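You operate a simulated robot arm through the tools that you are given. There is no shell and no other tool. Be economical: measure what you need, move in short steps, check, and stop when the job is done.

You are at the controls of a simulated robot arm. One attempt, no reset.

## Task
Stack the short grey pot labelled "J-62" from the top of the floor bench on top of the short grey pot marked "J-53". Put the box marked "Packers" from the top of the sample bench on the white panel and the box labelled "Primer" on the floor bay cell by the aisle. Fetch the board patch that says "F-26" from the patch rack and set it on the low site board shelf. Put the small white cup marked "J-24" from the top of the board stack on the top of the meter stand and the small white cup that says "J-21" on the shelf under the jig. Fetch the black cup and stand it on the top of the fixings bench. Any order will do. Set down upright: box, black cup.

It is judged by the outcome, as a careful person would: the job done as asked, and still so three seconds after it is handed in. It fails if anything else is knocked over, pushed out of place, dropped, spilled or broken.

## Robot
A 6-joint arm with a two-finger parallel gripper on a trunk, on a base that drives. Base frame: it is fixed to the floor where the robot stands at the start and does not move with it; the origin is under the middle of the robot, x ahead of it, y to its left, z up; the surface under the hand at the start is at about z = 800. Lengths are in mm, angles in rad, forces in N, time in s.
With the tool pointing down near the work surface it reaches from about 320 to 700 mm from the robot's upright axis, wherever it stands. Its first joint turns from -2.897 to 2.897 rad. Places, roughly: black cup (6x6x9 cm) [-1700, -3600, 800]; board patch [-1750, -2250, 750]; card box, packers box [-2250, -500, 750]; floor bay cell by the aisle (31x21 cm) [400, 740, 360]; low site board shelf (115x24 cm) [-3260, -4900, 400]; shelf under the jig [-2300, -2900, 400]; short grey pot [500, 0, 750]; small white cup [-1750, -3500, 750]; top of the fixings bench [-2300, -2500, 800]; top of the meter stand [-2400, -1600, 800]; white panel (22x16x2 cm) [-2300, -500, 800]. Payload 4.1 kg.
The TCP is the grasp point between the finger pads, 23 mm short of the fingertips. In the tool frame z runs along the fingers and y along their closing line. Largest opening 94 mm; finger width 38, thickness 10; the body of the gripper, 54 by 96 mm, starts 39 mm behind the TCP.
Orientation is told as [roll, pitch, yaw] about the base's x, y, z axes, in that order, counted from this pose: with the fingers straight down and closing along the base's y, the tool's x points along the base's -x, its y along +y and its z along -z.

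## Interface
- The arm moves only by the tool send_rows. Its argument "motion" is a list that holds one entry, the list of rows, each a list of 7 numbers: the opening, from 0 (shut) to 1 (fully open), then the shift along the base's x, y, z in mm, then the turn, a rotation vector about the base's x, y, z in rad. In form: [[[claw, dx, dy, dz, wx, wy, wz], ...]]. A call has 1 to 8 rows; each row shifts and turns the commanded pose from where the row before left it. Each row takes 0.2 s and may step no farther than 50 mm and 0.15 rad from the row before; otherwise, or with a gripper value out of range, the whole call is refused. Where a pose cannot be reached the arm comes as near as it can. A force on the tool above 40 N (or 10 N above the force at the start of the call, whichever is more), or a blocked arm, ends the call early, and 0.2 s more pass. Each finger travels about 45 mm/s and halts on what it meets, pressing with about 38 N; the grip force reading is that of the motor and also rises with nothing between the fingers. The clock runs only during rows and for 0.2 s after the last one: add rows that do not move to give the fingers time. It gives the time, the measured TCP pose, the force on the tool (base axes), the opening and the grip force at its end, in the units of the frame above (readings bear some noise), with the torque about the TCP (base axes, N m) and any sound that the robot's microphone picked up, and new pictures: "views" is both (left out), scene, wrist or none.
- Cameras (640 x 400 px; columns grow to the right, rows downward): "scene" is now at [16, 166.7, 1477.8]; the picture's right is [0.02, -1.00, 0.00], its down [-0.77, -0.02, -0.64] and it looks along [0.64, 0.01, -0.77] (base axes); focal length 291 px, centre (320, 200). "wrist" rides on the gripper at [86, 16, -74] in the tool frame; the picture's right is [-0.18, 0.98, 0.00], its down [-0.58, -0.11, -0.81] and it looks along [-0.79, -0.15, 0.59] (tool axes); focal length 243 px, centre (320, 200). There is no depth. A picture from a camera that has moved, and an enlarged one, comes with that camera's place and axes in the base frame and with its lens.
- slide_trunk(by): slides the trunk up (or, below 0, down) by that many mm; the arm and the scene camera ride with it, the base frame stays. It gives what a move gives, with no picture.
- roll_base(legs): drives the robot by 1 to 6 legs, each [ahead, turn to the left] in mm and rad, along the robot's own axes; the way and the turn of a leg run together, so that a leg with both is an arc; at most 1500 mm and 3.142 rad a leg. The arm and the cameras ride along, it lands a little off, and it stops where it bumps. It gives what a move gives, and a new picture of the scene camera.
- pan_tilt(pan, tilt): turns the head with the scene camera to pan (to the left, within 2.705 rad either way) and tilt (down, from -0.506 to 1.204), counted from straight ahead of the robot. It gives what a move gives, and a new picture of the scene camera.
- close_up(camera, box): a new picture of the part [left, top, right, bottom] of that camera's present view, enlarged. The clock stands still meanwhile.
- close_job(): hands the job in; it is judged then, once.

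Go step by step. Nothing tells you exact positions but the pictures and the camera data: compare them with the known pose of the tool, close in by small moves and look again before you grip or let go. The budget is 207 turns and 260 pictures, counting those below and the enlarged ones. Unless the task says otherwise, let go and move clear before handing in.

The tools are called after "Request:" by a JSON object that holds its "op" and its "data". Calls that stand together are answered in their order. send_rows: Moves the arm, as the interface text tells. Its arguments: {"type":"object","properties":{"motion":{"type":"array"},"views":{"type":"string","enum":["both","scene","wrist","none"]}},"required":["motion"]} The other tools are called the same way: slide_trunk (by) slides the trunk up or down; roll_base (legs) drives the base; pan_tilt (pan, tilt) turns the head that bears the scene camera; close_up (camera, box) takes an enlarged picture of a part of a camera's view; close_job () hands the job in.

At the start:

```text
time: 0.0
ee_pos: [483.4, 113.6, 1024.5]
orientation: [0.0, 0.0, 0.001]
wrist_force: [0.8, -0.4, 0.3]
torque: [0.0, 0.0, 0.02]
gripper_width: 94.1
grip_force: 0.0
trunk travel left (down, up): [-450.0, 140.0]
robot x, y, heading: [-0.8, -0.6, -0.002]
head pan, tilt: [0.021, 0.881]
```

scene: 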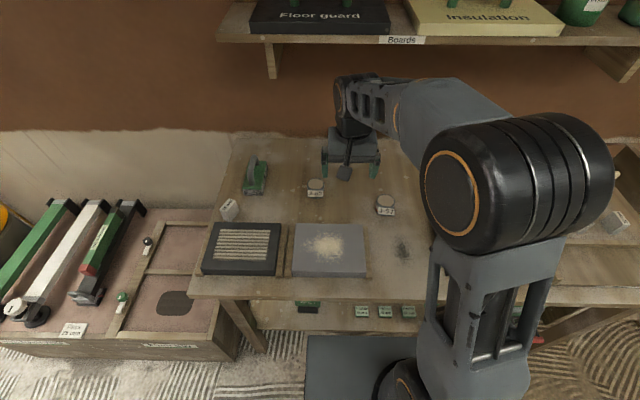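
wrist: 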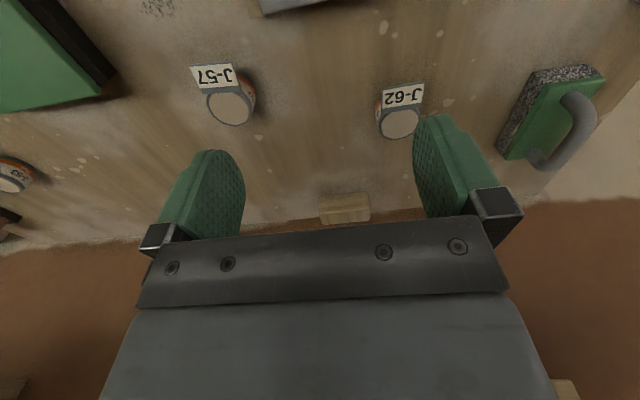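

I see two or three small pots on the bench ahead (J-57, J-62 and one farther right). I'll enlarge the views to read the labels.

Request:
{"op": "close_up", "data": {"camera": "wrist", "box": [0, 40, 480, 260]}}

Request:
{"op": "close_up", "data": {"camera": "wrist", "box": [0, 130, 120, 220]}}

Request:
{"op": "close_up", "data": {"camera": "scene", "box": [180, 120, 440, 340]}}

Request:
{"op": "close_up", "data": {"camera": "scene", "box": [0, 180, 260, 380]}}

```text
1.33 times, centred on (240, 150) of wrist
camera zoom: at [396.7, 130.1, 1098.7], right [0.18, 0.98, 0.0], down [0.58, -0.11, 0.81], along [0.79, -0.15, -0.59], focal length 324 px, centre (427, 267)
```

zoom: 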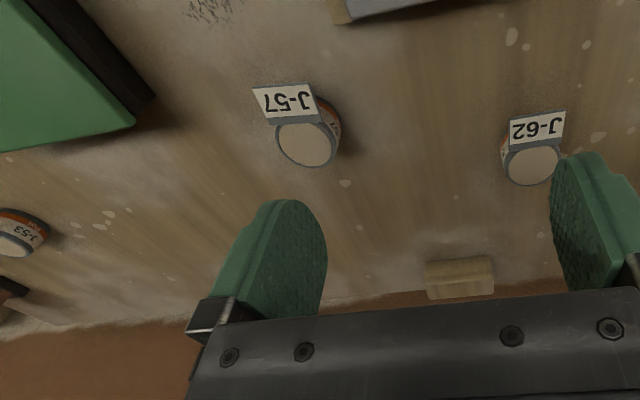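

```text
4.44 times, centred on (60, 175) of wrist
camera zoom: at [396.7, 130.1, 1098.7], right [0.18, 0.98, 0.0], down [0.58, -0.11, 0.81], along [0.79, -0.15, -0.59], focal length 1078 px, centre (1476, 311)
```

zoom: 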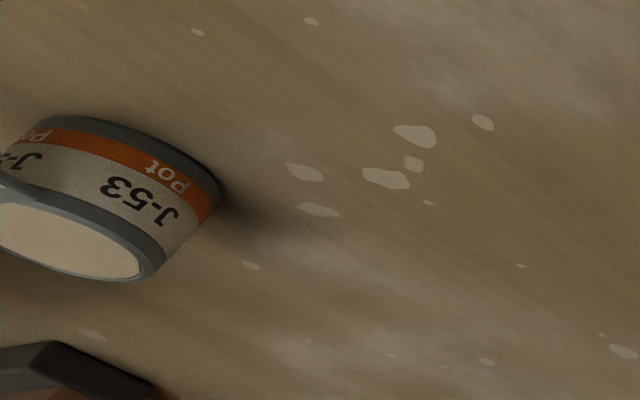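

```text
1.82 times, centred on (310, 230) of scene
camera zoom: at [16.0, 166.7, 1477.8], right [0.02, -1.0, 0.0], down [-0.77, -0.02, -0.64], along [0.64, 0.01, -0.77], focal length 528 px, centre (338, 146)
```

zoom: 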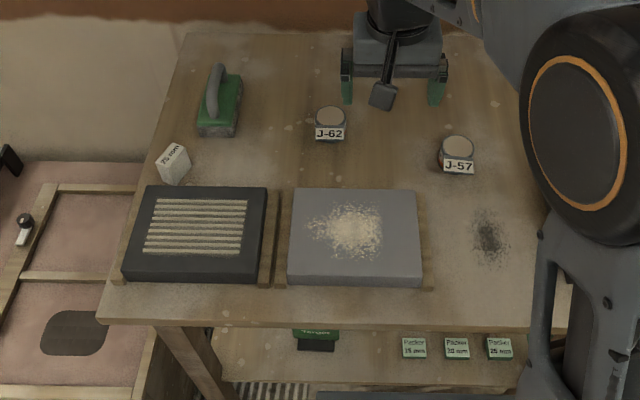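

```text
2.00 times, centred on (130, 280) of scene
camera zoom: at [16.0, 166.7, 1477.8], right [0.02, -1.0, 0.0], down [-0.77, -0.02, -0.64], along [0.64, 0.01, -0.77], focal length 581 px, centre (700, 40)
```

zoom: 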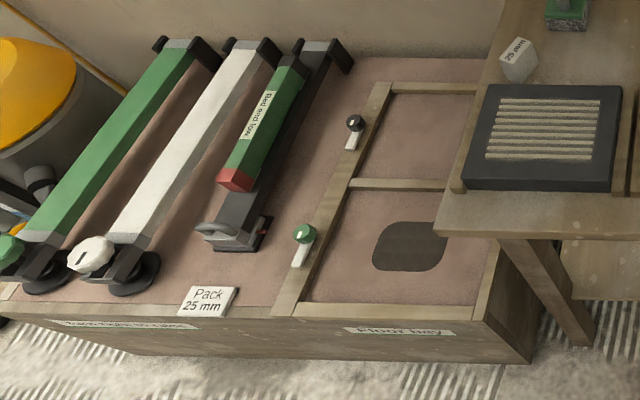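

J-62 sits near [610, 192] and J-53 near [603, -432]. I move the hand above J-62 for a check.

Request:
{"op": "send_rows", "data": {"motion": [[[1, 40, 26, -30, 0, 0, 0], [1, 40, 26, -30, 0, 0, 0], [1, 30, 26, -30, 0, 0, 0], [1, 0, 0, 0, 0, 0, 0]]]}}

```text
refused: row 1 steps farther than a row can; nothing moved
```

Request:
{"op": "send_rows", "data": {"motion": [[[1, 30, 20, -25, 0, 0, 0], [1, 30, 20, -25, 0, 0, 0], [1, 30, 20, -25, 0, 0, 0], [1, 20, 18, -15, 0, 0, 0], [1, 0, 0, 0, 0, 0, 0]]]}}

```text
time: 1.2
ee_pos: [595.1, 191.7, 934.0]
orientation: [0.0, 0.0, 0.0]
wrist_force: [0.4, 0.2, -1.2]
torque: [0.02, 0.01, 0.01]
gripper_width: 94.2
grip_force: 0.0
trunk travel left (down, up): [-450.0, 140.0]
robot x, y, heading: [2.3, -0.2, 0.003]
head pan, tilt: [0.021, 0.881]
camera scene: at [16.2, 166.9, 1477.8], right [0.02, -1.0, 0.0], down [-0.77, -0.02, -0.64], along [0.64, 0.01, -0.77], focal length 291 px, centre (320, 200)
camera wrist: at [508.7, 208.9, 1007.8], right [0.18, 0.98, 0.0], down [0.58, -0.11, 0.81], along [0.79, -0.15, -0.59], focal length 243 px, centre (320, 200)
```

scene: 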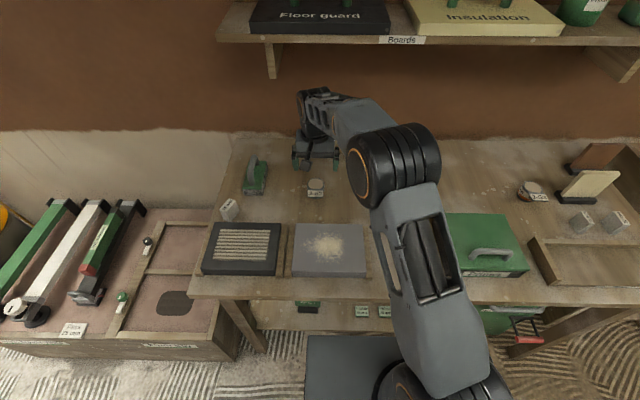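
wrist: 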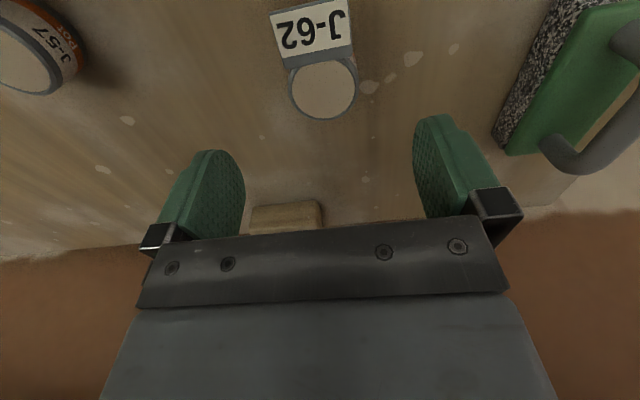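

J-62 is just ahead of the fingers and centred between them. I go down a little and look again to settle its height.

Request:
{"op": "send_rows", "data": {"motion": [[[1, 0, 2, -25, 0, 0, 0], [1, 0, 0, -25, 0, 0, 0], [1, 0, 0, 0, 0, 0, 0]]], "views": "wrist"}}

Request:
{"op": "close_up", "data": {"camera": "scene", "box": [260, 120, 380, 220]}}

Request:
{"op": "close_up", "data": {"camera": "scene", "box": [430, 130, 640, 290]}}

```text
time: 2.0
ee_pos: [594.4, 194.7, 883.4]
orientation: [0.002, 0.002, -0.001]
wrist_force: [0.0, -0.3, 0.6]
torque: [0.0, -0.01, 0.0]
gripper_width: 94.0
grip_force: 0.0
trunk travel left (down, up): [-450.0, 140.0]
robot x, y, heading: [-0.6, -4.9, 0.0]
head pan, tilt: [0.021, 0.881]
camera wrist: at [508.5, 211.0, 958.4], right [0.18, 0.98, 0.0], down [0.58, -0.11, 0.81], along [0.79, -0.15, -0.59], focal length 243 px, centre (320, 200)
```

wrist: 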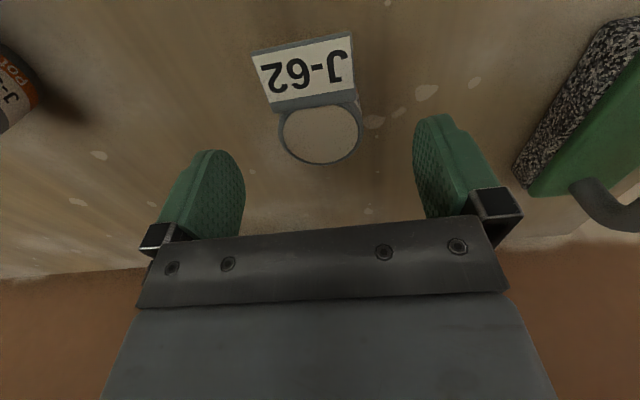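

```text
4.00 times, centred on (320, 170) of scene
camera zoom: at [16.1, 166.8, 1477.8], right [0.02, -1.0, 0.0], down [-0.77, -0.02, -0.64], along [0.64, 0.01, -0.77], focal length 1163 px, centre (320, 320)
```

zoom: 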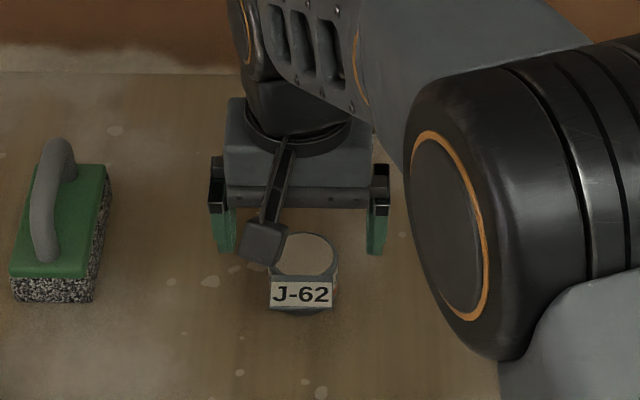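

```text
2.50 times, centred on (535, 210) of scene
camera zoom: at [16.1, 166.8, 1477.8], right [0.02, -1.0, 0.0], down [-0.77, -0.02, -0.64], along [0.64, 0.01, -0.77], focal length 727 px, centre (-218, 175)
```

zoom: 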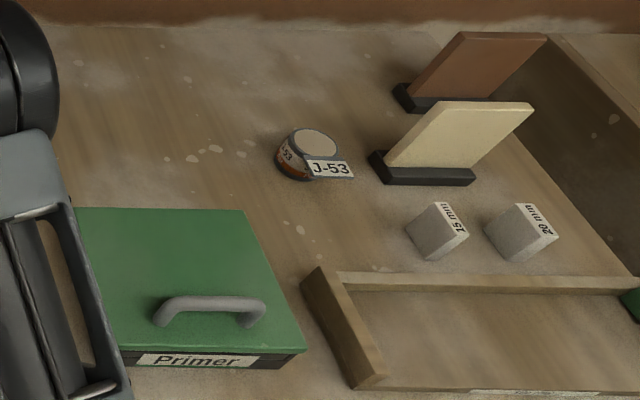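

J-62's top is about z 841, centred near [600, 194]. I'll lower and grip.

Request:
{"op": "send_rows", "data": {"motion": [[[1, 6, 0, -20, 0, 0, 0], [1, 0, 0, -20, 0, 0, 0], [1, 0, 0, -12, 0, 0, 0], [1, 0, 0, 0, 0, 0, 0]]]}}

```text
time: 3.0
ee_pos: [599.4, 193.6, 830.7]
orientation: [0.001, -0.002, 0.0]
wrist_force: [0.2, -0.4, 0.7]
torque: [-0.02, 0.0, -0.03]
gripper_width: 94.0
grip_force: 0.1
trunk travel left (down, up): [-450.0, 140.0]
robot x, y, heading: [-2.4, -2.2, 0.001]
head pan, tilt: [0.021, 0.881]
camera scene: at [16.1, 166.8, 1477.8], right [0.02, -1.0, 0.0], down [-0.77, -0.02, -0.64], along [0.64, 0.01, -0.77], focal length 291 px, centre (320, 200)
camera wrist: at [513.4, 210.5, 905.8], right [0.18, 0.98, 0.0], down [0.58, -0.11, 0.81], along [0.79, -0.15, -0.59], focal length 243 px, centre (320, 200)
```

scene: 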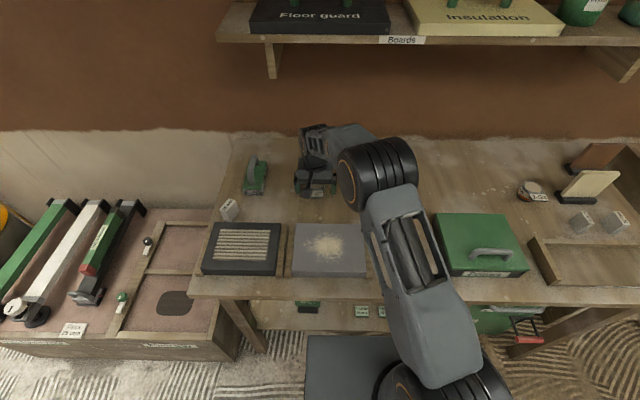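
wrist: 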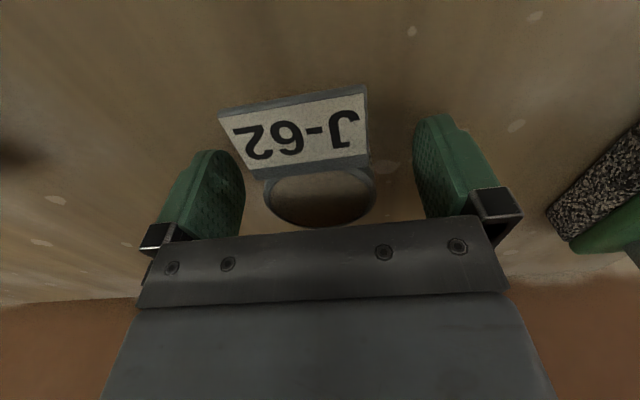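

The pot stands between the fingers, so I close.

Request:
{"op": "send_rows", "data": {"motion": [[[0, 0, 0, 0, 0, 0, 0], [0, 0, 0, 0, 0, 0, 0], [0, 0, 0, 0, 0, 0, 0], [0, 0, 0, 0, 0, 0, 0], [0, 0, 0, 0, 0, 0, 0]]], "views": "wrist"}}

```text
time: 4.2
ee_pos: [600.4, 193.4, 831.2]
orientation: [0.001, 0.001, 0.0]
wrist_force: [0.2, 1.1, -0.4]
torque: [0.02, -0.01, 0.02]
gripper_width: 51.1
grip_force: 37.9
trunk travel left (down, up): [-450.0, 140.0]
robot x, y, heading: [-2.0, -1.9, -0.003]
head pan, tilt: [0.021, 0.881]
camera wrist: at [513.3, 210.4, 906.0], right [0.18, 0.98, 0.0], down [0.58, -0.11, 0.81], along [0.79, -0.15, -0.59], focal length 243 px, centre (320, 200)
```

wrist: 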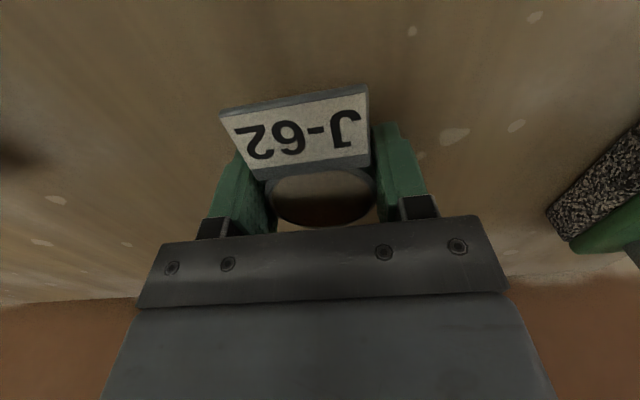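

The pot is held (51 mm). I lift it, draw it in close to the robot, then shift the base about 350 mm to the right to bring J-53 in reach.

Request:
{"op": "send_rows", "data": {"motion": [[[0, 0, 0, 30, 0, 0, 0], [0, 0, 0, 45, 0, 0, 0], [0, 0, 0, 45, 0, 0, 0], [0, 0, 0, 45, 0, 0, 0], [0, -25, -25, 30, 0, 0, 0], [0, -35, -35, 0, 0, 0, 0], [0, -35, -35, 0, 0, 0, 0], [0, -35, -35, 0, 0, 0, 0]]], "views": "none"}}

Request:
{"op": "send_rows", "data": {"motion": [[[0, -35, -30, 0, 0, 0, 0], [0, -35, -30, 0, 0, 0, 0], [0, 0, 0, 0, 0, 0, 0]]]}}

```text
time: 6.0
ee_pos: [469.0, 62.7, 1026.2]
orientation: [0.001, -0.001, -0.001]
wrist_force: [0.6, -0.2, -0.7]
torque: [0.02, -0.02, -0.01]
gripper_width: 50.7
grip_force: 38.1
trunk travel left (down, up): [-450.0, 140.0]
robot x, y, heading: [0.2, 0.6, 0.002]
head pan, tilt: [0.021, 0.881]
```

```text
time: 6.8
ee_pos: [400.8, 2.6, 1024.2]
orientation: [0.0, 0.0, 0.002]
wrist_force: [0.5, 0.3, -0.2]
torque: [0.01, -0.01, -0.01]
gripper_width: 50.8
grip_force: 38.2
trunk travel left (down, up): [-450.0, 140.0]
robot x, y, heading: [4.3, -0.3, -0.002]
head pan, tilt: [0.021, 0.881]
camera scene: at [15.8, 166.6, 1477.8], right [0.02, -1.0, 0.0], down [-0.77, -0.02, -0.64], along [0.64, 0.01, -0.77], focal length 291 px, centre (320, 200)
camera wrist: at [314.2, 19.8, 1099.8], right [0.18, 0.98, 0.0], down [0.58, -0.11, 0.81], along [0.79, -0.15, -0.59], focal length 243 px, centre (320, 200)
```

scene: 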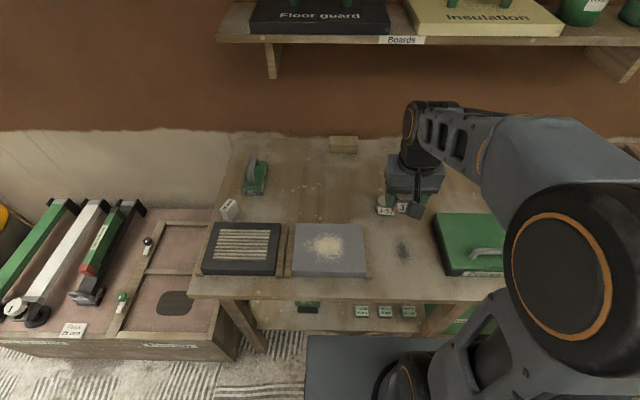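
wrist: 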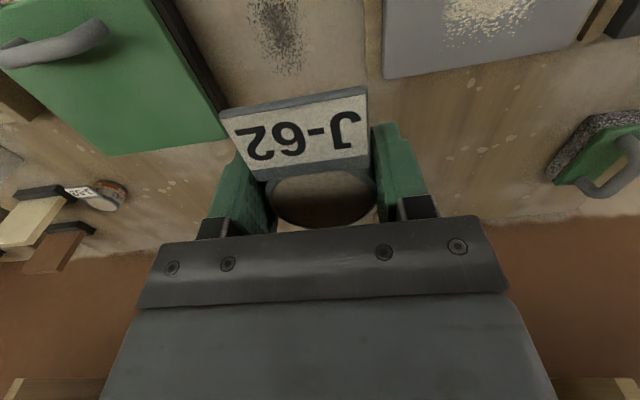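

Before turning, I look down at the base and surroundings to judge clearance.

Request:
{"op": "pan_tilt", "data": {"pan": -0.6, "tilt": 1.2}}

Request:
{"op": "pan_tilt", "data": {"pan": -1.4, "tilt": 0.6}}

```text
time: 7.8
ee_pos: [401.8, 2.8, 1024.3]
orientation: [0.0, -0.001, 0.0]
wrist_force: [-0.1, -0.6, -1.3]
torque: [-0.04, -0.02, -0.01]
gripper_width: 51.1
grip_force: 37.9
trunk travel left (down, up): [-450.0, 140.0]
robot x, y, heading: [-0.4, 0.9, -0.004]
head pan, tilt: [-0.6, 1.201]
camera scene: at [-14.3, 133.5, 1456.6], right [-0.56, -0.83, 0.0], down [-0.77, 0.53, -0.36], along [0.3, -0.2, -0.93], focal length 291 px, centre (320, 200)
```

scene: 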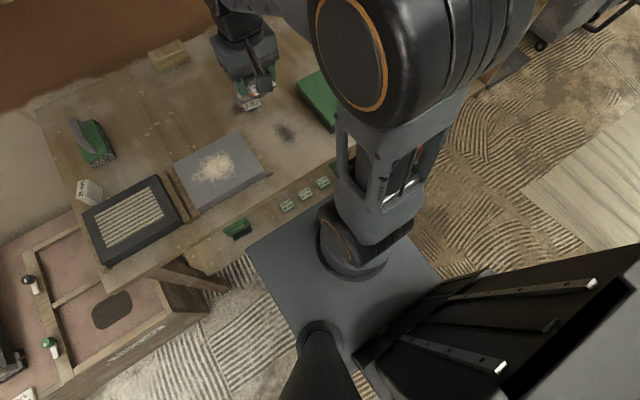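

```text
time: 8.9
ee_pos: [401.3, 3.3, 1025.5]
orientation: [-0.002, -0.001, 0.0]
wrist_force: [0.3, 0.9, -1.8]
torque: [-0.01, -0.01, 0.0]
gripper_width: 50.9
grip_force: 38.3
trunk travel left (down, up): [-450.0, 140.0]
robot x, y, heading: [-2.2, 0.2, -0.001]
head pan, tilt: [-1.4, 0.6]
camera scene: at [-45.3, 78.0, 1501.2], right [-0.99, -0.17, 0.0], down [-0.1, 0.56, -0.82], along [0.14, -0.81, -0.57], focal length 291 px, centre (320, 200)
```

scene: 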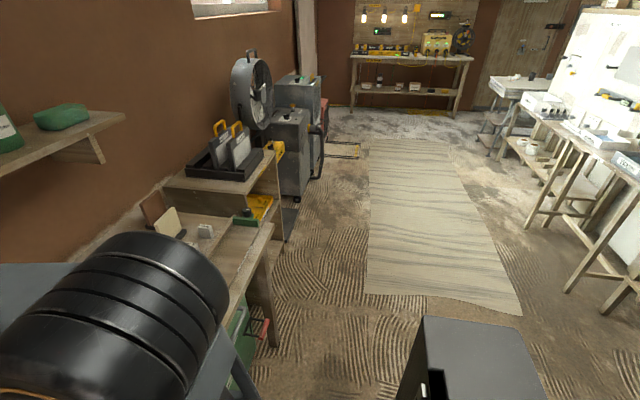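

The base is a low plate whose front already lies under the bench edge. I back off, turn right, drive 400, and turn back, then look.

Request:
{"op": "roll_base", "data": {"legs": [[-250, 0], [0, -1.571], [400, 0], [0, 1.571]]}}

Request:
{"op": "pan_tilt", "data": {"pan": -0.2, "tilt": 0.85}}

```text
time: 20.6
ee_pos: [149.3, -391.3, 1026.2]
orientation: [-0.001, 0.0, 0.043]
wrist_force: [0.1, -1.1, -1.4]
torque: [-0.02, 0.02, -0.01]
gripper_width: 51.3
grip_force: 37.4
trunk travel left (down, up): [-450.0, 140.0]
robot x, y, heading: [-250.1, -410.5, 0.042]
head pan, tilt: [-1.4, 0.6]
camera scene: at [-300.3, -335.4, 1501.2], right [-0.98, -0.21, 0.0], down [-0.12, 0.55, -0.83], along [0.17, -0.81, -0.56], focal length 291 px, centre (320, 200)
```

scene: 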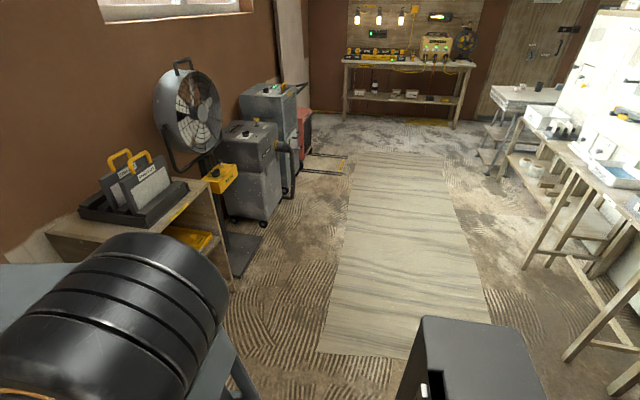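

```text
time: 22.0
ee_pos: [148.7, -392.1, 1025.0]
orientation: [0.0, 0.0, 0.041]
wrist_force: [-0.3, -0.3, -0.8]
torque: [0.03, 0.0, 0.0]
gripper_width: 51.2
grip_force: 38.4
trunk travel left (down, up): [-450.0, 140.0]
robot x, y, heading: [-251.0, -409.7, 0.04]
head pan, tilt: [-0.201, 0.85]
camera scene: at [-241.7, -261.5, 1480.3], right [-0.16, -0.99, 0.0], down [-0.74, 0.12, -0.66], along [0.65, -0.11, -0.75], focal length 291 px, centre (320, 200)
```

scene: 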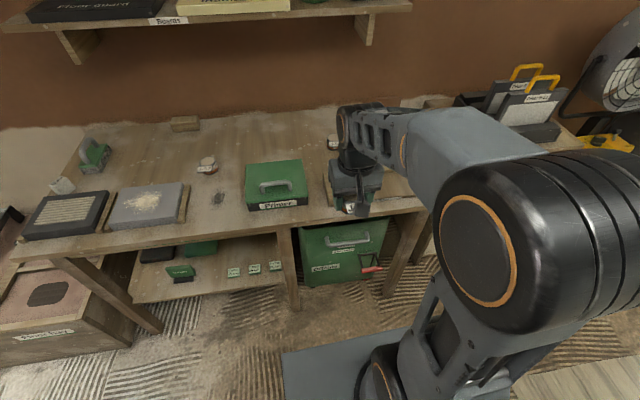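

The legs of the bench stand at about x 320–380, so the base may come forward to x ≈ -60. I correct the heading and drive forward 190.

Request:
{"op": "roll_base", "data": {"legs": [[0, -0.041], [190, 0]]}}

```text
time: 24.0
ee_pos: [336.5, -405.1, 1024.9]
orientation: [0.0, 0.0, 0.006]
wrist_force: [-0.1, 0.4, -1.3]
torque: [-0.01, -0.03, -0.04]
gripper_width: 50.8
grip_force: 37.9
trunk travel left (down, up): [-450.0, 140.0]
robot x, y, heading: [-68.4, -411.0, 0.008]
head pan, tilt: [-0.201, 0.85]
camera scene: at [-48.6, -261.6, 1480.3], right [-0.19, -0.98, 0.0], down [-0.74, 0.15, -0.66], along [0.65, -0.13, -0.75], focal length 291 px, centre (320, 200)
```

scene: 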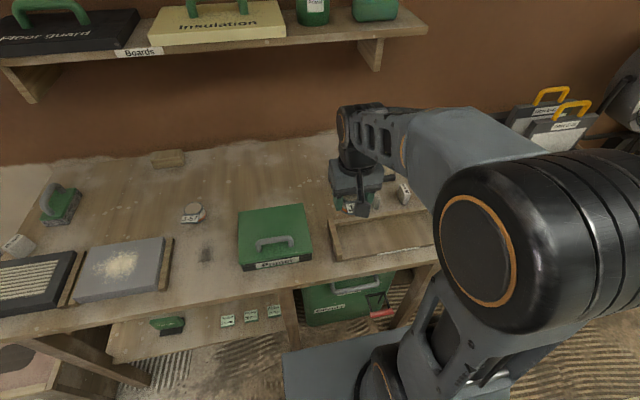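

Now I carry the pot toward J-53, staying high, and look.

Request:
{"op": "send_rows", "data": {"motion": [[[0, 45, -8, -10, 0, 0, 0], [0, 45, -8, -10, 0, 0, 0], [0, 45, -8, -10, 0, 0, 0], [0, 45, -8, -15, 0, 0, 0], [0, 30, -3, -15, 0, 0, 0], [0, 0, 0, 0, 0, 0, 0]]]}}

```text
time: 25.4
ee_pos: [550.4, -442.5, 963.3]
orientation: [0.0, 0.001, 0.005]
wrist_force: [0.3, -0.2, -2.0]
torque: [-0.05, 0.01, -0.01]
gripper_width: 50.9
grip_force: 37.9
trunk travel left (down, up): [-450.0, 140.0]
robot x, y, heading: [-62.6, -410.9, 0.006]
head pan, tilt: [-0.201, 0.85]
camera scene: at [-48.5, -261.6, 1480.3], right [-0.19, -0.98, 0.0], down [-0.74, 0.15, -0.66], along [0.65, -0.13, -0.75], focal length 291 px, centre (320, 200)
camera wrist: at [464.0, -426.1, 1038.8], right [0.18, 0.98, 0.0], down [0.58, -0.11, 0.81], along [0.79, -0.14, -0.59], focal length 243 px, centre (320, 200)
```

scene: 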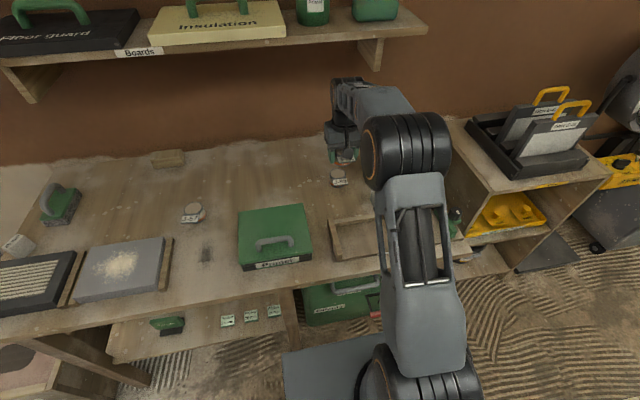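
wrist: 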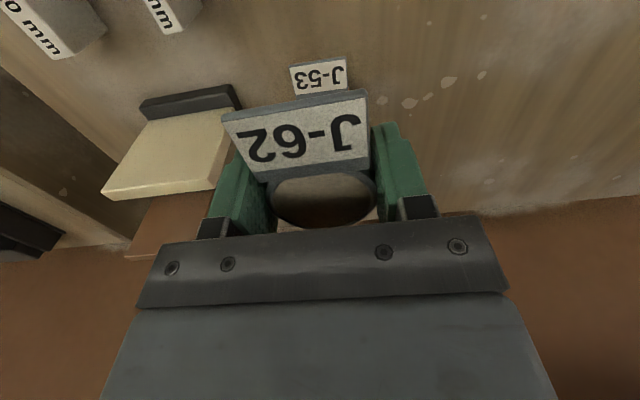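

J-53 is partly hidden by the held pot in the wrist view; I zoom the scene view.

Request:
{"op": "close_up", "data": {"camera": "scene", "box": [290, 100, 410, 200]}}

Request:
{"op": "close_up", "data": {"camera": "wrist", "box": [200, 40, 440, 240]}}

```text
4.00 times, centred on (350, 150) of scene
camera zoom: at [-48.5, -261.6, 1480.3], right [-0.19, -0.98, 0.0], down [-0.74, 0.15, -0.66], along [0.65, -0.13, -0.75], focal length 1163 px, centre (200, 400)
```

zoom: 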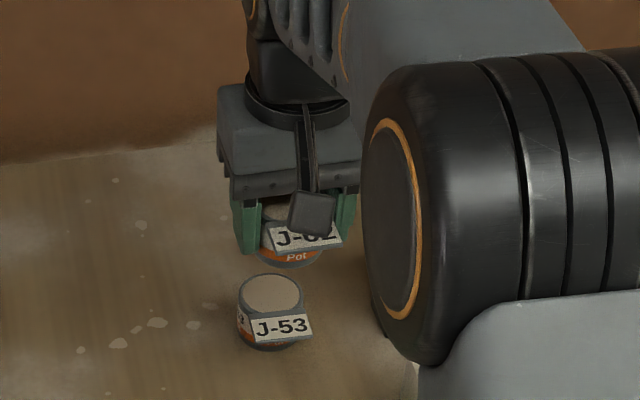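

```text
2.00 times, centred on (320, 140) of wrist
camera zoom: at [464.0, -426.1, 1038.8], right [0.18, 0.98, 0.0], down [0.58, -0.11, 0.81], along [0.79, -0.14, -0.59], focal length 485 px, centre (320, 320)
```

zoom: 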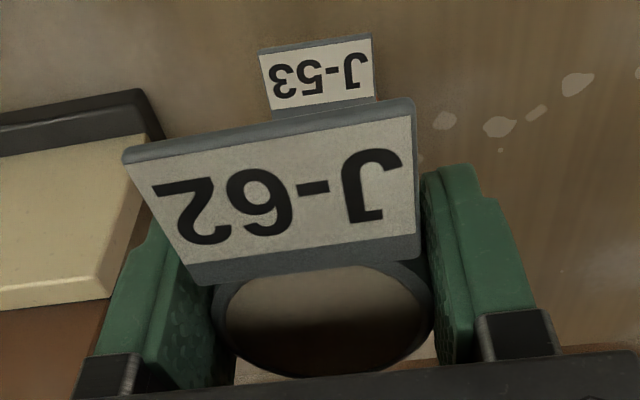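

J-53's top is at about [600, -446, 841]. I move the held pot above it and check.

Request:
{"op": "send_rows", "data": {"motion": [[[0, 25, -2, 0, 0, 0, 0], [0, 25, -2, 0, 0, 0, 0], [0, 0, 0, -35, 0, 0, 0], [0, 0, 0, -30, 0, 0, 0], [0, 0, 0, 0, 0, 0, 0]]], "views": "wrist"}}

Request:
{"op": "close_up", "data": {"camera": "scene", "box": [290, 100, 410, 200]}}

```text
time: 26.6
ee_pos: [595.6, -446.2, 901.3]
orientation: [0.0, 0.0, 0.006]
wrist_force: [0.1, 0.4, -1.4]
torque: [0.01, -0.03, 0.0]
gripper_width: 51.2
grip_force: 37.2
trunk travel left (down, up): [-450.0, 140.0]
robot x, y, heading: [-65.9, -411.9, 0.007]
head pan, tilt: [-0.201, 0.85]
camera wrist: at [508.7, -429.5, 974.6], right [0.18, 0.98, 0.0], down [0.58, -0.11, 0.81], along [0.79, -0.14, -0.59], focal length 243 px, centre (320, 200)
```

wrist: 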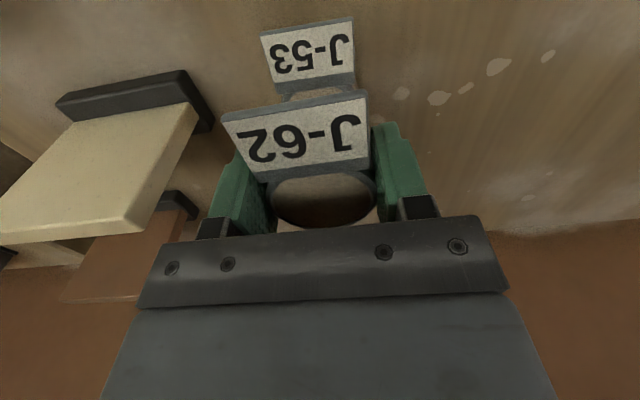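

```text
4.00 times, centred on (350, 150) of scene
camera zoom: at [-48.5, -261.7, 1480.3], right [-0.19, -0.98, 0.0], down [-0.74, 0.15, -0.66], along [0.65, -0.13, -0.75], focal length 1163 px, centre (200, 400)
```

zoom: 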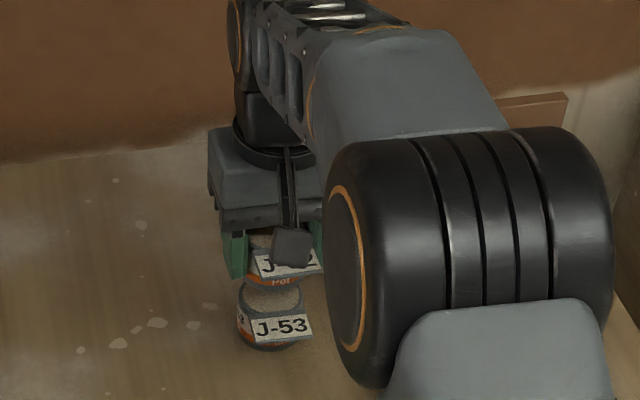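

Aligned within a couple of mm. I lower slowly, watching for contact.

Request:
{"op": "send_rows", "data": {"motion": [[[0, 0, 1.5, -15, 0, 0, 0], [0, 0, 0, -6, 0, 0, 0], [0, 0, 0, 0, 0, 0, 0]]]}}

Request:
{"op": "close_up", "data": {"camera": "scene", "box": [320, 140, 380, 190]}}

```text
time: 27.4
ee_pos: [597.9, -443.5, 880.1]
orientation: [-0.001, -0.001, 0.006]
wrist_force: [-0.8, -0.2, -1.0]
torque: [0.01, 0.01, 0.0]
gripper_width: 50.9
grip_force: 37.7
trunk travel left (down, up): [-450.0, 140.0]
robot x, y, heading: [-66.2, -409.4, 0.005]
head pan, tilt: [-0.201, 0.85]
camera scene: at [-48.7, -261.6, 1480.3], right [-0.19, -0.98, 0.0], down [-0.74, 0.15, -0.66], along [0.65, -0.13, -0.75], focal length 291 px, centre (320, 200)
camera wrist: at [510.8, -427.0, 953.6], right [0.18, 0.98, 0.0], down [0.58, -0.11, 0.81], along [0.79, -0.14, -0.59], focal length 243 px, centre (320, 200)
```

scene: 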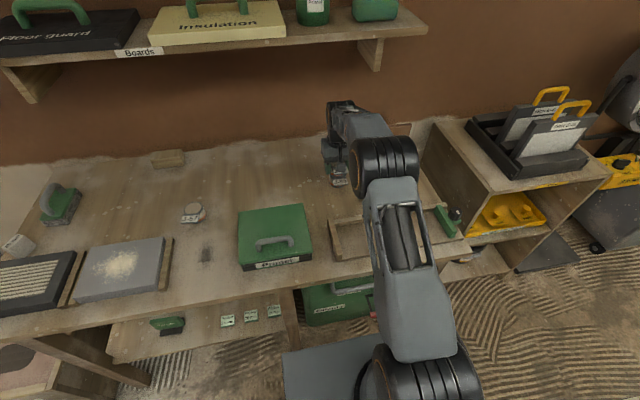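
wrist: 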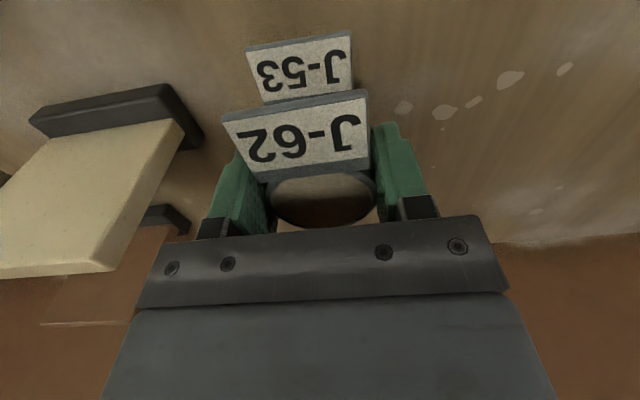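

```text
8.00 times, centred on (350, 165) of scene
camera zoom: at [-48.7, -261.6, 1480.3], right [-0.19, -0.98, 0.0], down [-0.74, 0.15, -0.66], along [0.65, -0.13, -0.75], focal length 2325 px, centre (80, 480)
```

zoom: 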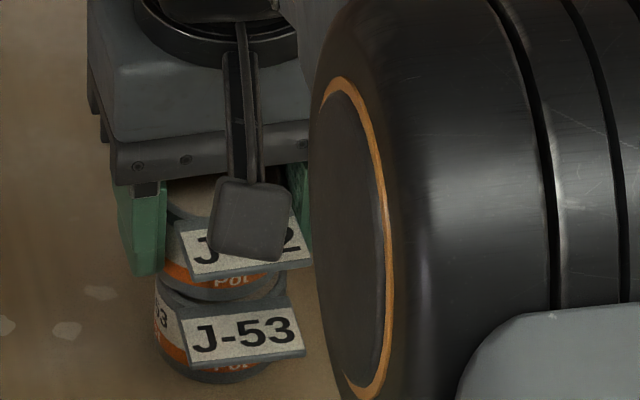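

Nearly touching; the pots line up. I lower in 2 mm steps.

Request:
{"op": "send_rows", "data": {"motion": [[[0, 0, 0, -2, 0, 0, 0], [0, 0, 0, -2, 0, 0, 0], [0, 0, 0, 0, 0, 0, 0]]], "views": "none"}}

Request:
{"op": "send_rows", "data": {"motion": [[[0, 0, 0, -2, 0, 0, 0], [0, 0, 0, 0, 0, 0, 0]]], "views": "none"}}

```text
time: 28.2
ee_pos: [597.4, -444.0, 875.9]
orientation: [0.0, -0.001, 0.005]
wrist_force: [-0.2, 0.3, -1.6]
torque: [0.03, -0.03, -0.02]
gripper_width: 50.9
grip_force: 38.4
trunk travel left (down, up): [-450.0, 140.0]
robot x, y, heading: [-63.5, -411.8, 0.003]
head pan, tilt: [-0.201, 0.85]
```

```text
time: 28.8
ee_pos: [596.2, -443.9, 872.9]
orientation: [0.0, -0.003, 0.004]
wrist_force: [0.6, -1.3, 1.5]
torque: [-0.06, -0.02, 0.01]
gripper_width: 50.8
grip_force: 37.6
trunk travel left (down, up): [-450.0, 140.0]
robot x, y, heading: [-63.4, -412.9, 0.005]
head pan, tilt: [-0.201, 0.85]
```

Request:
{"op": "send_rows", "data": {"motion": [[[0, 2, 0, -1, 0, 0, 0], [0, 0, 0, -1, 0, 0, 0], [0, 0, 0, 0, 0, 0, 0]]], "views": "none"}}

Request:
{"op": "send_rows", "data": {"motion": [[[0, 0, 0, -1.5, 0, 0, 0], [0, 0, 0, 0, 0, 0, 0]]], "views": "none"}}

Request:
{"op": "close_up", "data": {"camera": "scene", "box": [320, 140, 380, 190]}}

```text
time: 29.6
ee_pos: [598.1, -444.3, 873.1]
orientation: [0.0, -0.004, 0.005]
wrist_force: [-1.0, -0.5, 13.5]
torque: [0.05, 0.19, -0.01]
gripper_width: 50.6
grip_force: 38.1
trunk travel left (down, up): [-450.0, 140.0]
robot x, y, heading: [-65.0, -409.0, 0.008]
head pan, tilt: [-0.201, 0.85]
```

```text
time: 30.2
ee_pos: [598.1, -445.0, 871.1]
orientation: [0.0, -0.003, 0.005]
wrist_force: [1.3, -2.1, 20.0]
torque: [-0.06, 0.15, -0.01]
gripper_width: 50.5
grip_force: 38.2
trunk travel left (down, up): [-450.0, 140.0]
robot x, y, heading: [-62.4, -411.3, 0.011]
head pan, tilt: [-0.201, 0.85]
```

```text
8.00 times, centred on (350, 165) of scene
camera zoom: at [-50.7, -261.8, 1480.5], right [-0.19, -0.98, 0.0], down [-0.74, 0.15, -0.66], along [0.65, -0.13, -0.75], focal length 2325 px, centre (80, 480)
```

zoom: 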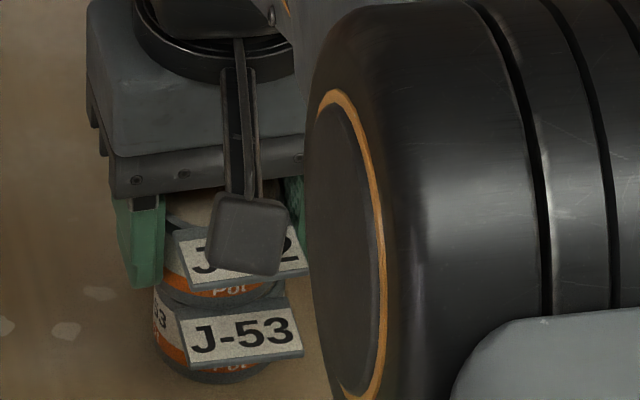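

Contact is made with the pots aligned. I ease the pressure, open, and lift straight up.

Request:
{"op": "send_rows", "data": {"motion": [[[0, 0, 0, 2, 0, 0, 0], [0.7, 0, 0, 0, 0, 0, 0], [0.9, 0, 0, 0, 0, 0, 0], [0.9, 0, 0, 0, 0, 0, 0], [0.9, 0, 0, 0, 0, 0, 0], [0.9, 0, 0, 20, 0, 0, 0], [0.9, 0, 0, 40, 0, 0, 0], [0.9, 0, 0, 40, 0, 0, 0]]]}}

Request:
{"op": "close_up", "data": {"camera": "scene", "box": [320, 140, 380, 190]}}

Request:
{"op": "close_up", "data": {"camera": "scene", "box": [200, 180, 360, 280]}}

```text
time: 32.0
ee_pos: [600.3, -444.8, 970.9]
orientation: [0.0, 0.003, 0.005]
wrist_force: [-0.5, 0.1, -0.4]
torque: [-0.02, -0.03, -0.02]
gripper_width: 84.6
grip_force: 0.1
trunk travel left (down, up): [-450.0, 140.0]
robot x, y, heading: [-63.1, -410.6, 0.005]
head pan, tilt: [-0.201, 0.85]
camera scene: at [-48.9, -261.7, 1480.3], right [-0.19, -0.98, 0.0], down [-0.74, 0.15, -0.66], along [0.65, -0.13, -0.75], focal length 291 px, centre (320, 200)
camera wrist: at [514.6, -427.5, 1045.6], right [0.18, 0.98, 0.0], down [0.58, -0.11, 0.81], along [0.79, -0.14, -0.59], focal length 243 px, centre (320, 200)
```

scene: 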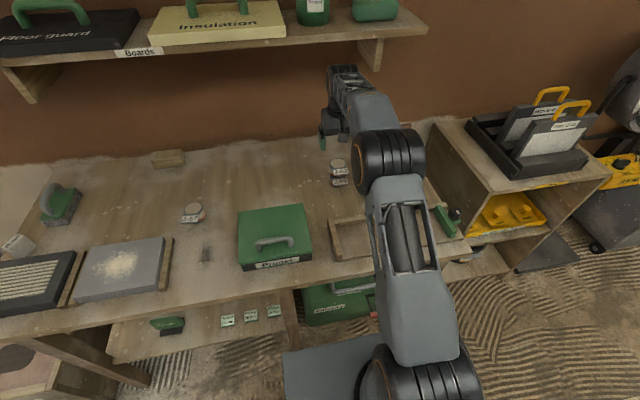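
wrist: 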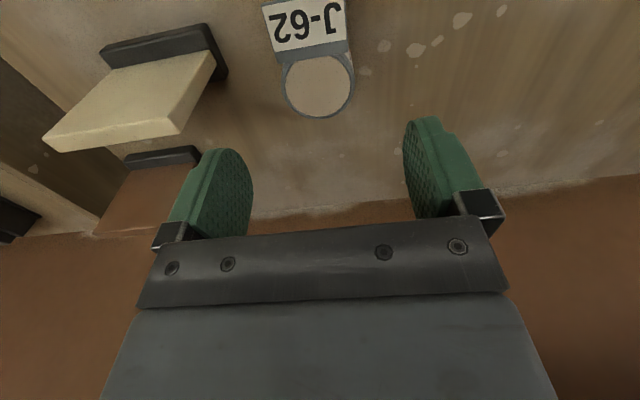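

```text
8.00 times, centred on (350, 165) of scene
camera zoom: at [-48.9, -261.7, 1480.3], right [-0.19, -0.98, 0.0], down [-0.74, 0.15, -0.66], along [0.65, -0.13, -0.75], focal length 2325 px, centre (80, 480)
```

zoom: 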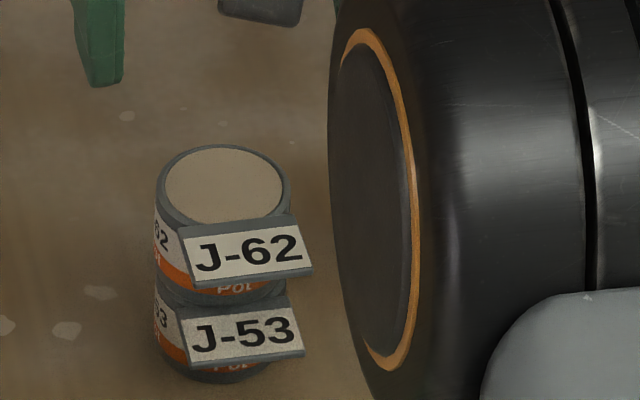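

```text
4.00 times, centred on (280, 230) of scene
camera zoom: at [-48.9, -261.7, 1480.3], right [-0.19, -0.98, 0.0], down [-0.74, 0.15, -0.66], along [0.65, -0.13, -0.75], focal length 1163 px, centre (480, 80)
```

zoom: 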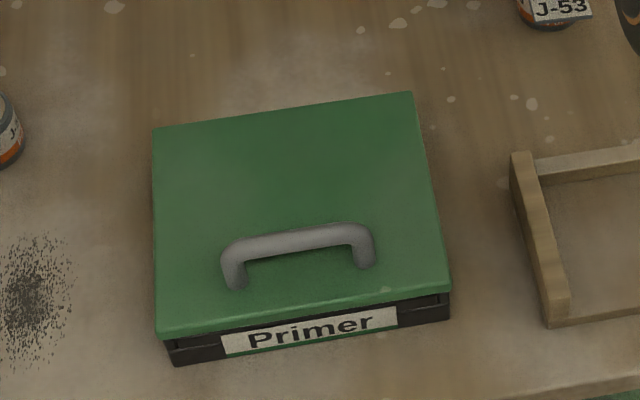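

J-62 is stacked neatly on J-53. Next is the Primer box at about [414, -227], with its handle bar along y near x 360. I turn the hand 90° and move above the handle for a closer look.

Request:
{"op": "send_rows", "data": {"motion": [[[0.9, -30, 27, 0, 0, 0, 0.15], [0.9, -30, 27, 0, 0, 0, 0.15], [0.9, -30, 27, 0, 0, 0, 0.15], [0.9, -30, 27, 0, 0, 0, 0.15], [0.9, -30, 27, 0, 0, 0, 0.15], [0.9, -30, 27, 0, 0, 0, 0.15], [0.9, -30, 27, 0, 0, 0, 0.15], [0.9, -30, 27, 0, 0, 0, 0.15]]], "views": "none"}}

Request:
{"op": "send_rows", "data": {"motion": [[[0.9, 0, 0, 0, 0, 0, 0.15], [0.9, 0, 0, 0, 0, 0, 0.15], [0.9, 0, 0, 0, 0, 0, 0.066], [0.9, 0, 0, 0, 0, 0, 0]]], "views": "both"}}

```text
time: 33.8
ee_pos: [358.7, -227.4, 974.1]
orientation: [-0.001, 0.001, 1.208]
wrist_force: [-0.1, 0.3, 0.9]
torque: [0.01, -0.02, 0.02]
gripper_width: 84.4
grip_force: 0.1
trunk travel left (down, up): [-450.0, 140.0]
robot x, y, heading: [-63.7, -410.3, 0.008]
head pan, tilt: [-0.201, 0.85]
```

```text
time: 34.8
ee_pos: [359.8, -228.2, 972.8]
orientation: [0.0, 0.0, 1.572]
wrist_force: [-0.2, -0.6, 0.0]
torque: [-0.01, 0.01, 0.02]
gripper_width: 84.5
grip_force: 0.2
trunk travel left (down, up): [-450.0, 140.0]
robot x, y, heading: [-64.3, -411.5, 0.007]
head pan, tilt: [-0.201, 0.85]
camera scene: at [-48.8, -261.6, 1480.3], right [-0.19, -0.98, 0.0], down [-0.74, 0.15, -0.66], along [0.65, -0.13, -0.75], focal length 291 px, centre (320, 200)
camera wrist: at [343.6, -314.3, 1046.7], right [-0.98, 0.18, 0.0], down [0.11, 0.58, 0.81], along [0.15, 0.79, -0.59], focal length 243 px, centre (320, 200)
```

scene: 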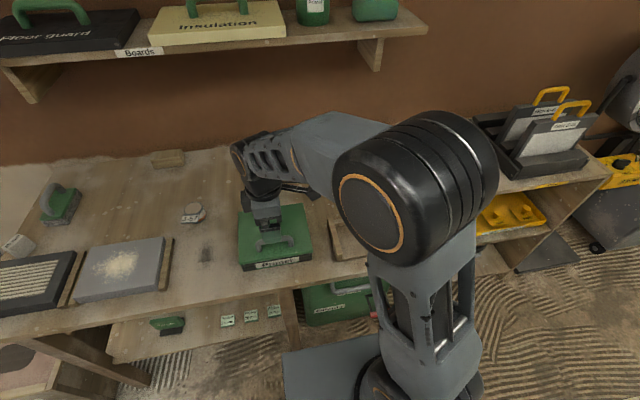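
wrist: 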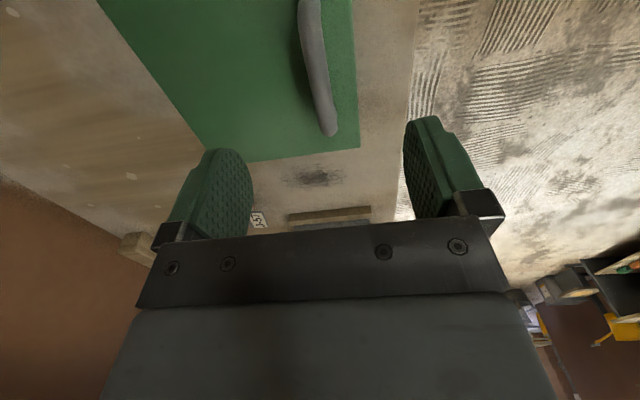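

The handle bar is at x ≈ 360, on the label side of the lid, with the box's weight behind it. I'll grip it deep so that the fingertips sit close to the lid and brace it. I go down to near the lid.

Request:
{"op": "send_rows", "data": {"motion": [[[0.9, 0, 0, -40, 0, 0, 0], [0.9, 0, 0, -35, 0, 0, 0], [0.8, 0, 0, -12, 0, 0, 0], [0.7, 0, 0, 0, 0, 0, 0]]], "views": "both"}}

Request:
{"op": "close_up", "data": {"camera": "scene", "box": [220, 180, 340, 280]}}

```text
time: 35.8
ee_pos: [357.8, -228.9, 883.1]
orientation: [0.0, -0.001, 1.571]
wrist_force: [-0.8, -0.5, 0.7]
torque: [0.03, -0.05, 0.03]
gripper_width: 66.0
grip_force: 0.0
trunk travel left (down, up): [-450.0, 140.0]
robot x, y, heading: [-67.8, -407.5, 0.006]
head pan, tilt: [-0.201, 0.85]
camera scene: at [-48.8, -261.6, 1480.3], right [-0.19, -0.98, 0.0], down [-0.74, 0.15, -0.66], along [0.65, -0.13, -0.75], focal length 291 px, centre (320, 200)
camera wrist: at [342.6, -314.4, 957.5], right [-0.98, 0.18, 0.0], down [0.11, 0.58, 0.81], along [0.15, 0.79, -0.59], focal length 243 px, centre (320, 200)
```

scene: 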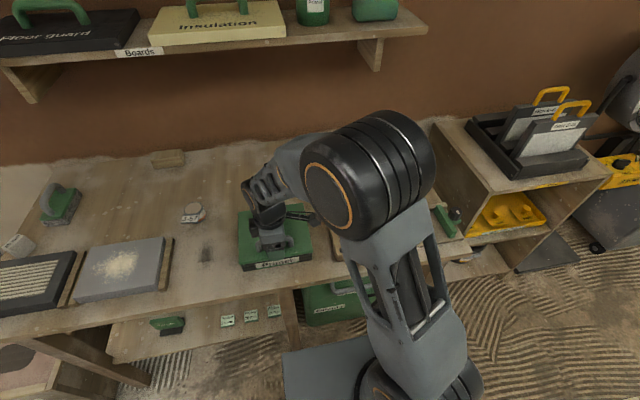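
wrist: 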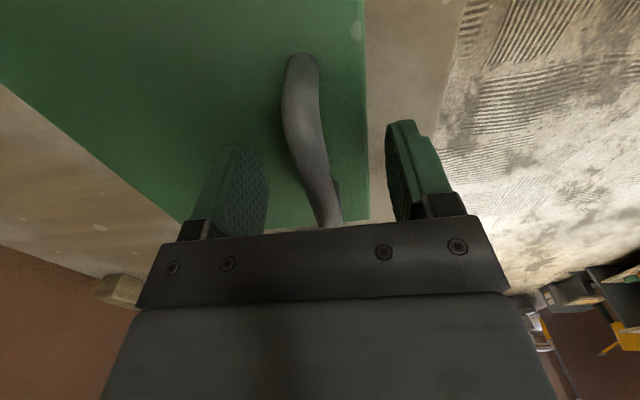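

```text
4.00 times, centred on (280, 230) of scene
camera zoom: at [-48.8, -261.6, 1480.3], right [-0.19, -0.98, 0.0], down [-0.74, 0.15, -0.66], along [0.65, -0.13, -0.75], focal length 1163 px, centre (480, 80)
```

zoom: 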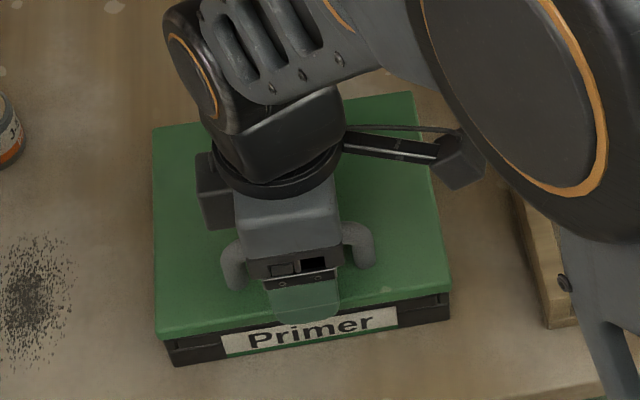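

Request:
{"op": "send_rows", "data": {"motion": [[[0.6, 2, 0, -4, 0, 0, 0], [0.6, 0, 0, -3, 0, 0, 0], [0.6, 0, 0, 0, 0, 0, 0]]], "views": "none"}}

Request:
{"op": "send_rows", "data": {"motion": [[[0.6, 0, 0, -3, 0, 0, 0], [0.6, 0, 0, 0, 0, 0, 0]]], "views": "none"}}

Request:
{"op": "send_rows", "data": {"motion": [[[0.6, 0, 0, -3, 0, 0, 0], [0.6, 0, 0, 0, 0, 0, 0]]], "views": "wrist"}}

```text
time: 36.6
ee_pos: [360.7, -227.7, 877.5]
orientation: [0.001, 0.0, 1.57]
wrist_force: [-1.0, -0.1, -0.5]
torque: [0.01, 0.02, 0.01]
gripper_width: 56.4
grip_force: 0.0
trunk travel left (down, up): [-450.0, 140.0]
robot x, y, heading: [-63.0, -412.3, 0.004]
head pan, tilt: [-0.201, 0.85]
```

```text
time: 37.2
ee_pos: [361.4, -226.1, 873.7]
orientation: [0.001, 0.001, 1.571]
wrist_force: [-0.8, 0.0, -0.4]
torque: [-0.01, 0.04, -0.04]
gripper_width: 56.2
grip_force: 0.1
trunk travel left (down, up): [-450.0, 140.0]
robot x, y, heading: [-65.0, -415.3, 0.004]
head pan, tilt: [-0.201, 0.85]
```

```text
time: 37.8
ee_pos: [360.3, -227.8, 873.2]
orientation: [-0.003, -0.001, 1.571]
wrist_force: [-1.5, 0.9, 14.3]
torque: [-0.27, 0.02, 0.01]
gripper_width: 56.2
grip_force: 0.1
trunk travel left (down, up): [-450.0, 140.0]
robot x, y, heading: [-67.4, -406.0, 0.003]
head pan, tilt: [-0.201, 0.85]
camera wrist: at [344.8, -313.1, 947.8], right [-0.98, 0.18, 0.0], down [0.11, 0.58, 0.81], along [0.15, 0.79, -0.59], focal length 243 px, centre (320, 200)
```

wrist: 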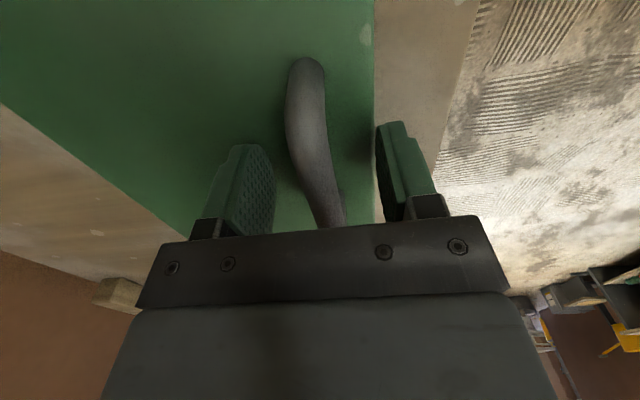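

The fingertips touched the lid (top ≈ 849). I rise 2 mm and close on the bar.

Request:
{"op": "send_rows", "data": {"motion": [[[0.6, 0, 0, 2.5, 0, 0, 0], [0, 0, 0, 0, 0, 0, 0], [0, 0, 0, 0, 0, 0, 0], [0, 0, 0, 0, 0, 0, 0], [0, 0, 0, 0, 0, 0, 0], [0, 0, 0, 0, 0, 0, 0]]], "views": "none"}}

Request:
{"op": "send_rows", "data": {"motion": [[[0, 0, 0, 10, 0, 0, 0], [0, 0, 0, 10, 0, 0, 0], [0, 0, 0, 0, 0, 0, 0]]], "views": "wrist"}}

Request:
{"op": "close_up", "data": {"camera": "scene", "box": [220, 180, 340, 280]}}

```text
time: 39.2
ee_pos: [360.8, -227.7, 874.9]
orientation: [0.003, 0.001, 1.571]
wrist_force: [-8.7, -1.2, 1.2]
torque: [-0.58, 0.09, -0.1]
gripper_width: 13.3
grip_force: 44.5
trunk travel left (down, up): [-450.0, 140.0]
robot x, y, heading: [-63.3, -413.8, 0.007]
head pan, tilt: [-0.201, 0.85]
```

```text
time: 40.0
ee_pos: [365.9, -228.8, 893.3]
orientation: [-0.005, -0.003, 1.57]
wrist_force: [36.5, 9.4, -16.5]
torque: [0.67, 0.25, -0.18]
gripper_width: 13.5
grip_force: 44.8
trunk travel left (down, up): [-450.0, 140.0]
robot x, y, heading: [-67.0, -411.3, 0.003]
head pan, tilt: [-0.201, 0.85]
camera wrist: at [349.1, -313.8, 967.4], right [-0.98, 0.19, 0.0], down [0.11, 0.58, 0.81], along [0.15, 0.79, -0.59], focal length 243 px, centre (320, 200)
```

wrist: 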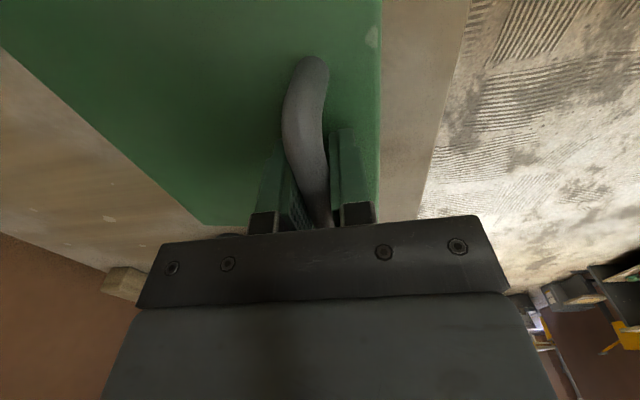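

```text
4.00 times, centred on (280, 230) of scene
camera zoom: at [-42.8, -260.1, 1480.0], right [-0.2, -0.98, 0.0], down [-0.74, 0.15, -0.66], along [0.64, -0.13, -0.75], focal length 1163 px, centre (480, 80)
```

zoom: 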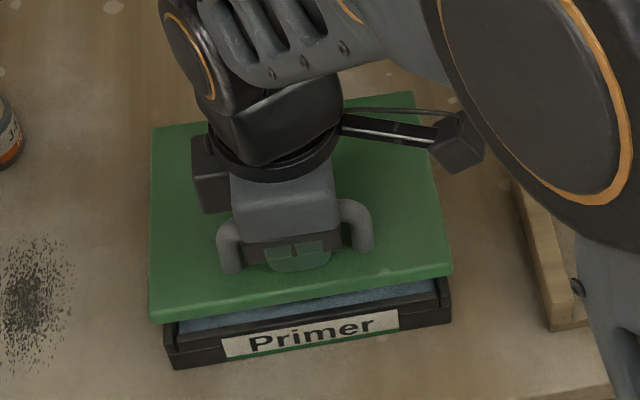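

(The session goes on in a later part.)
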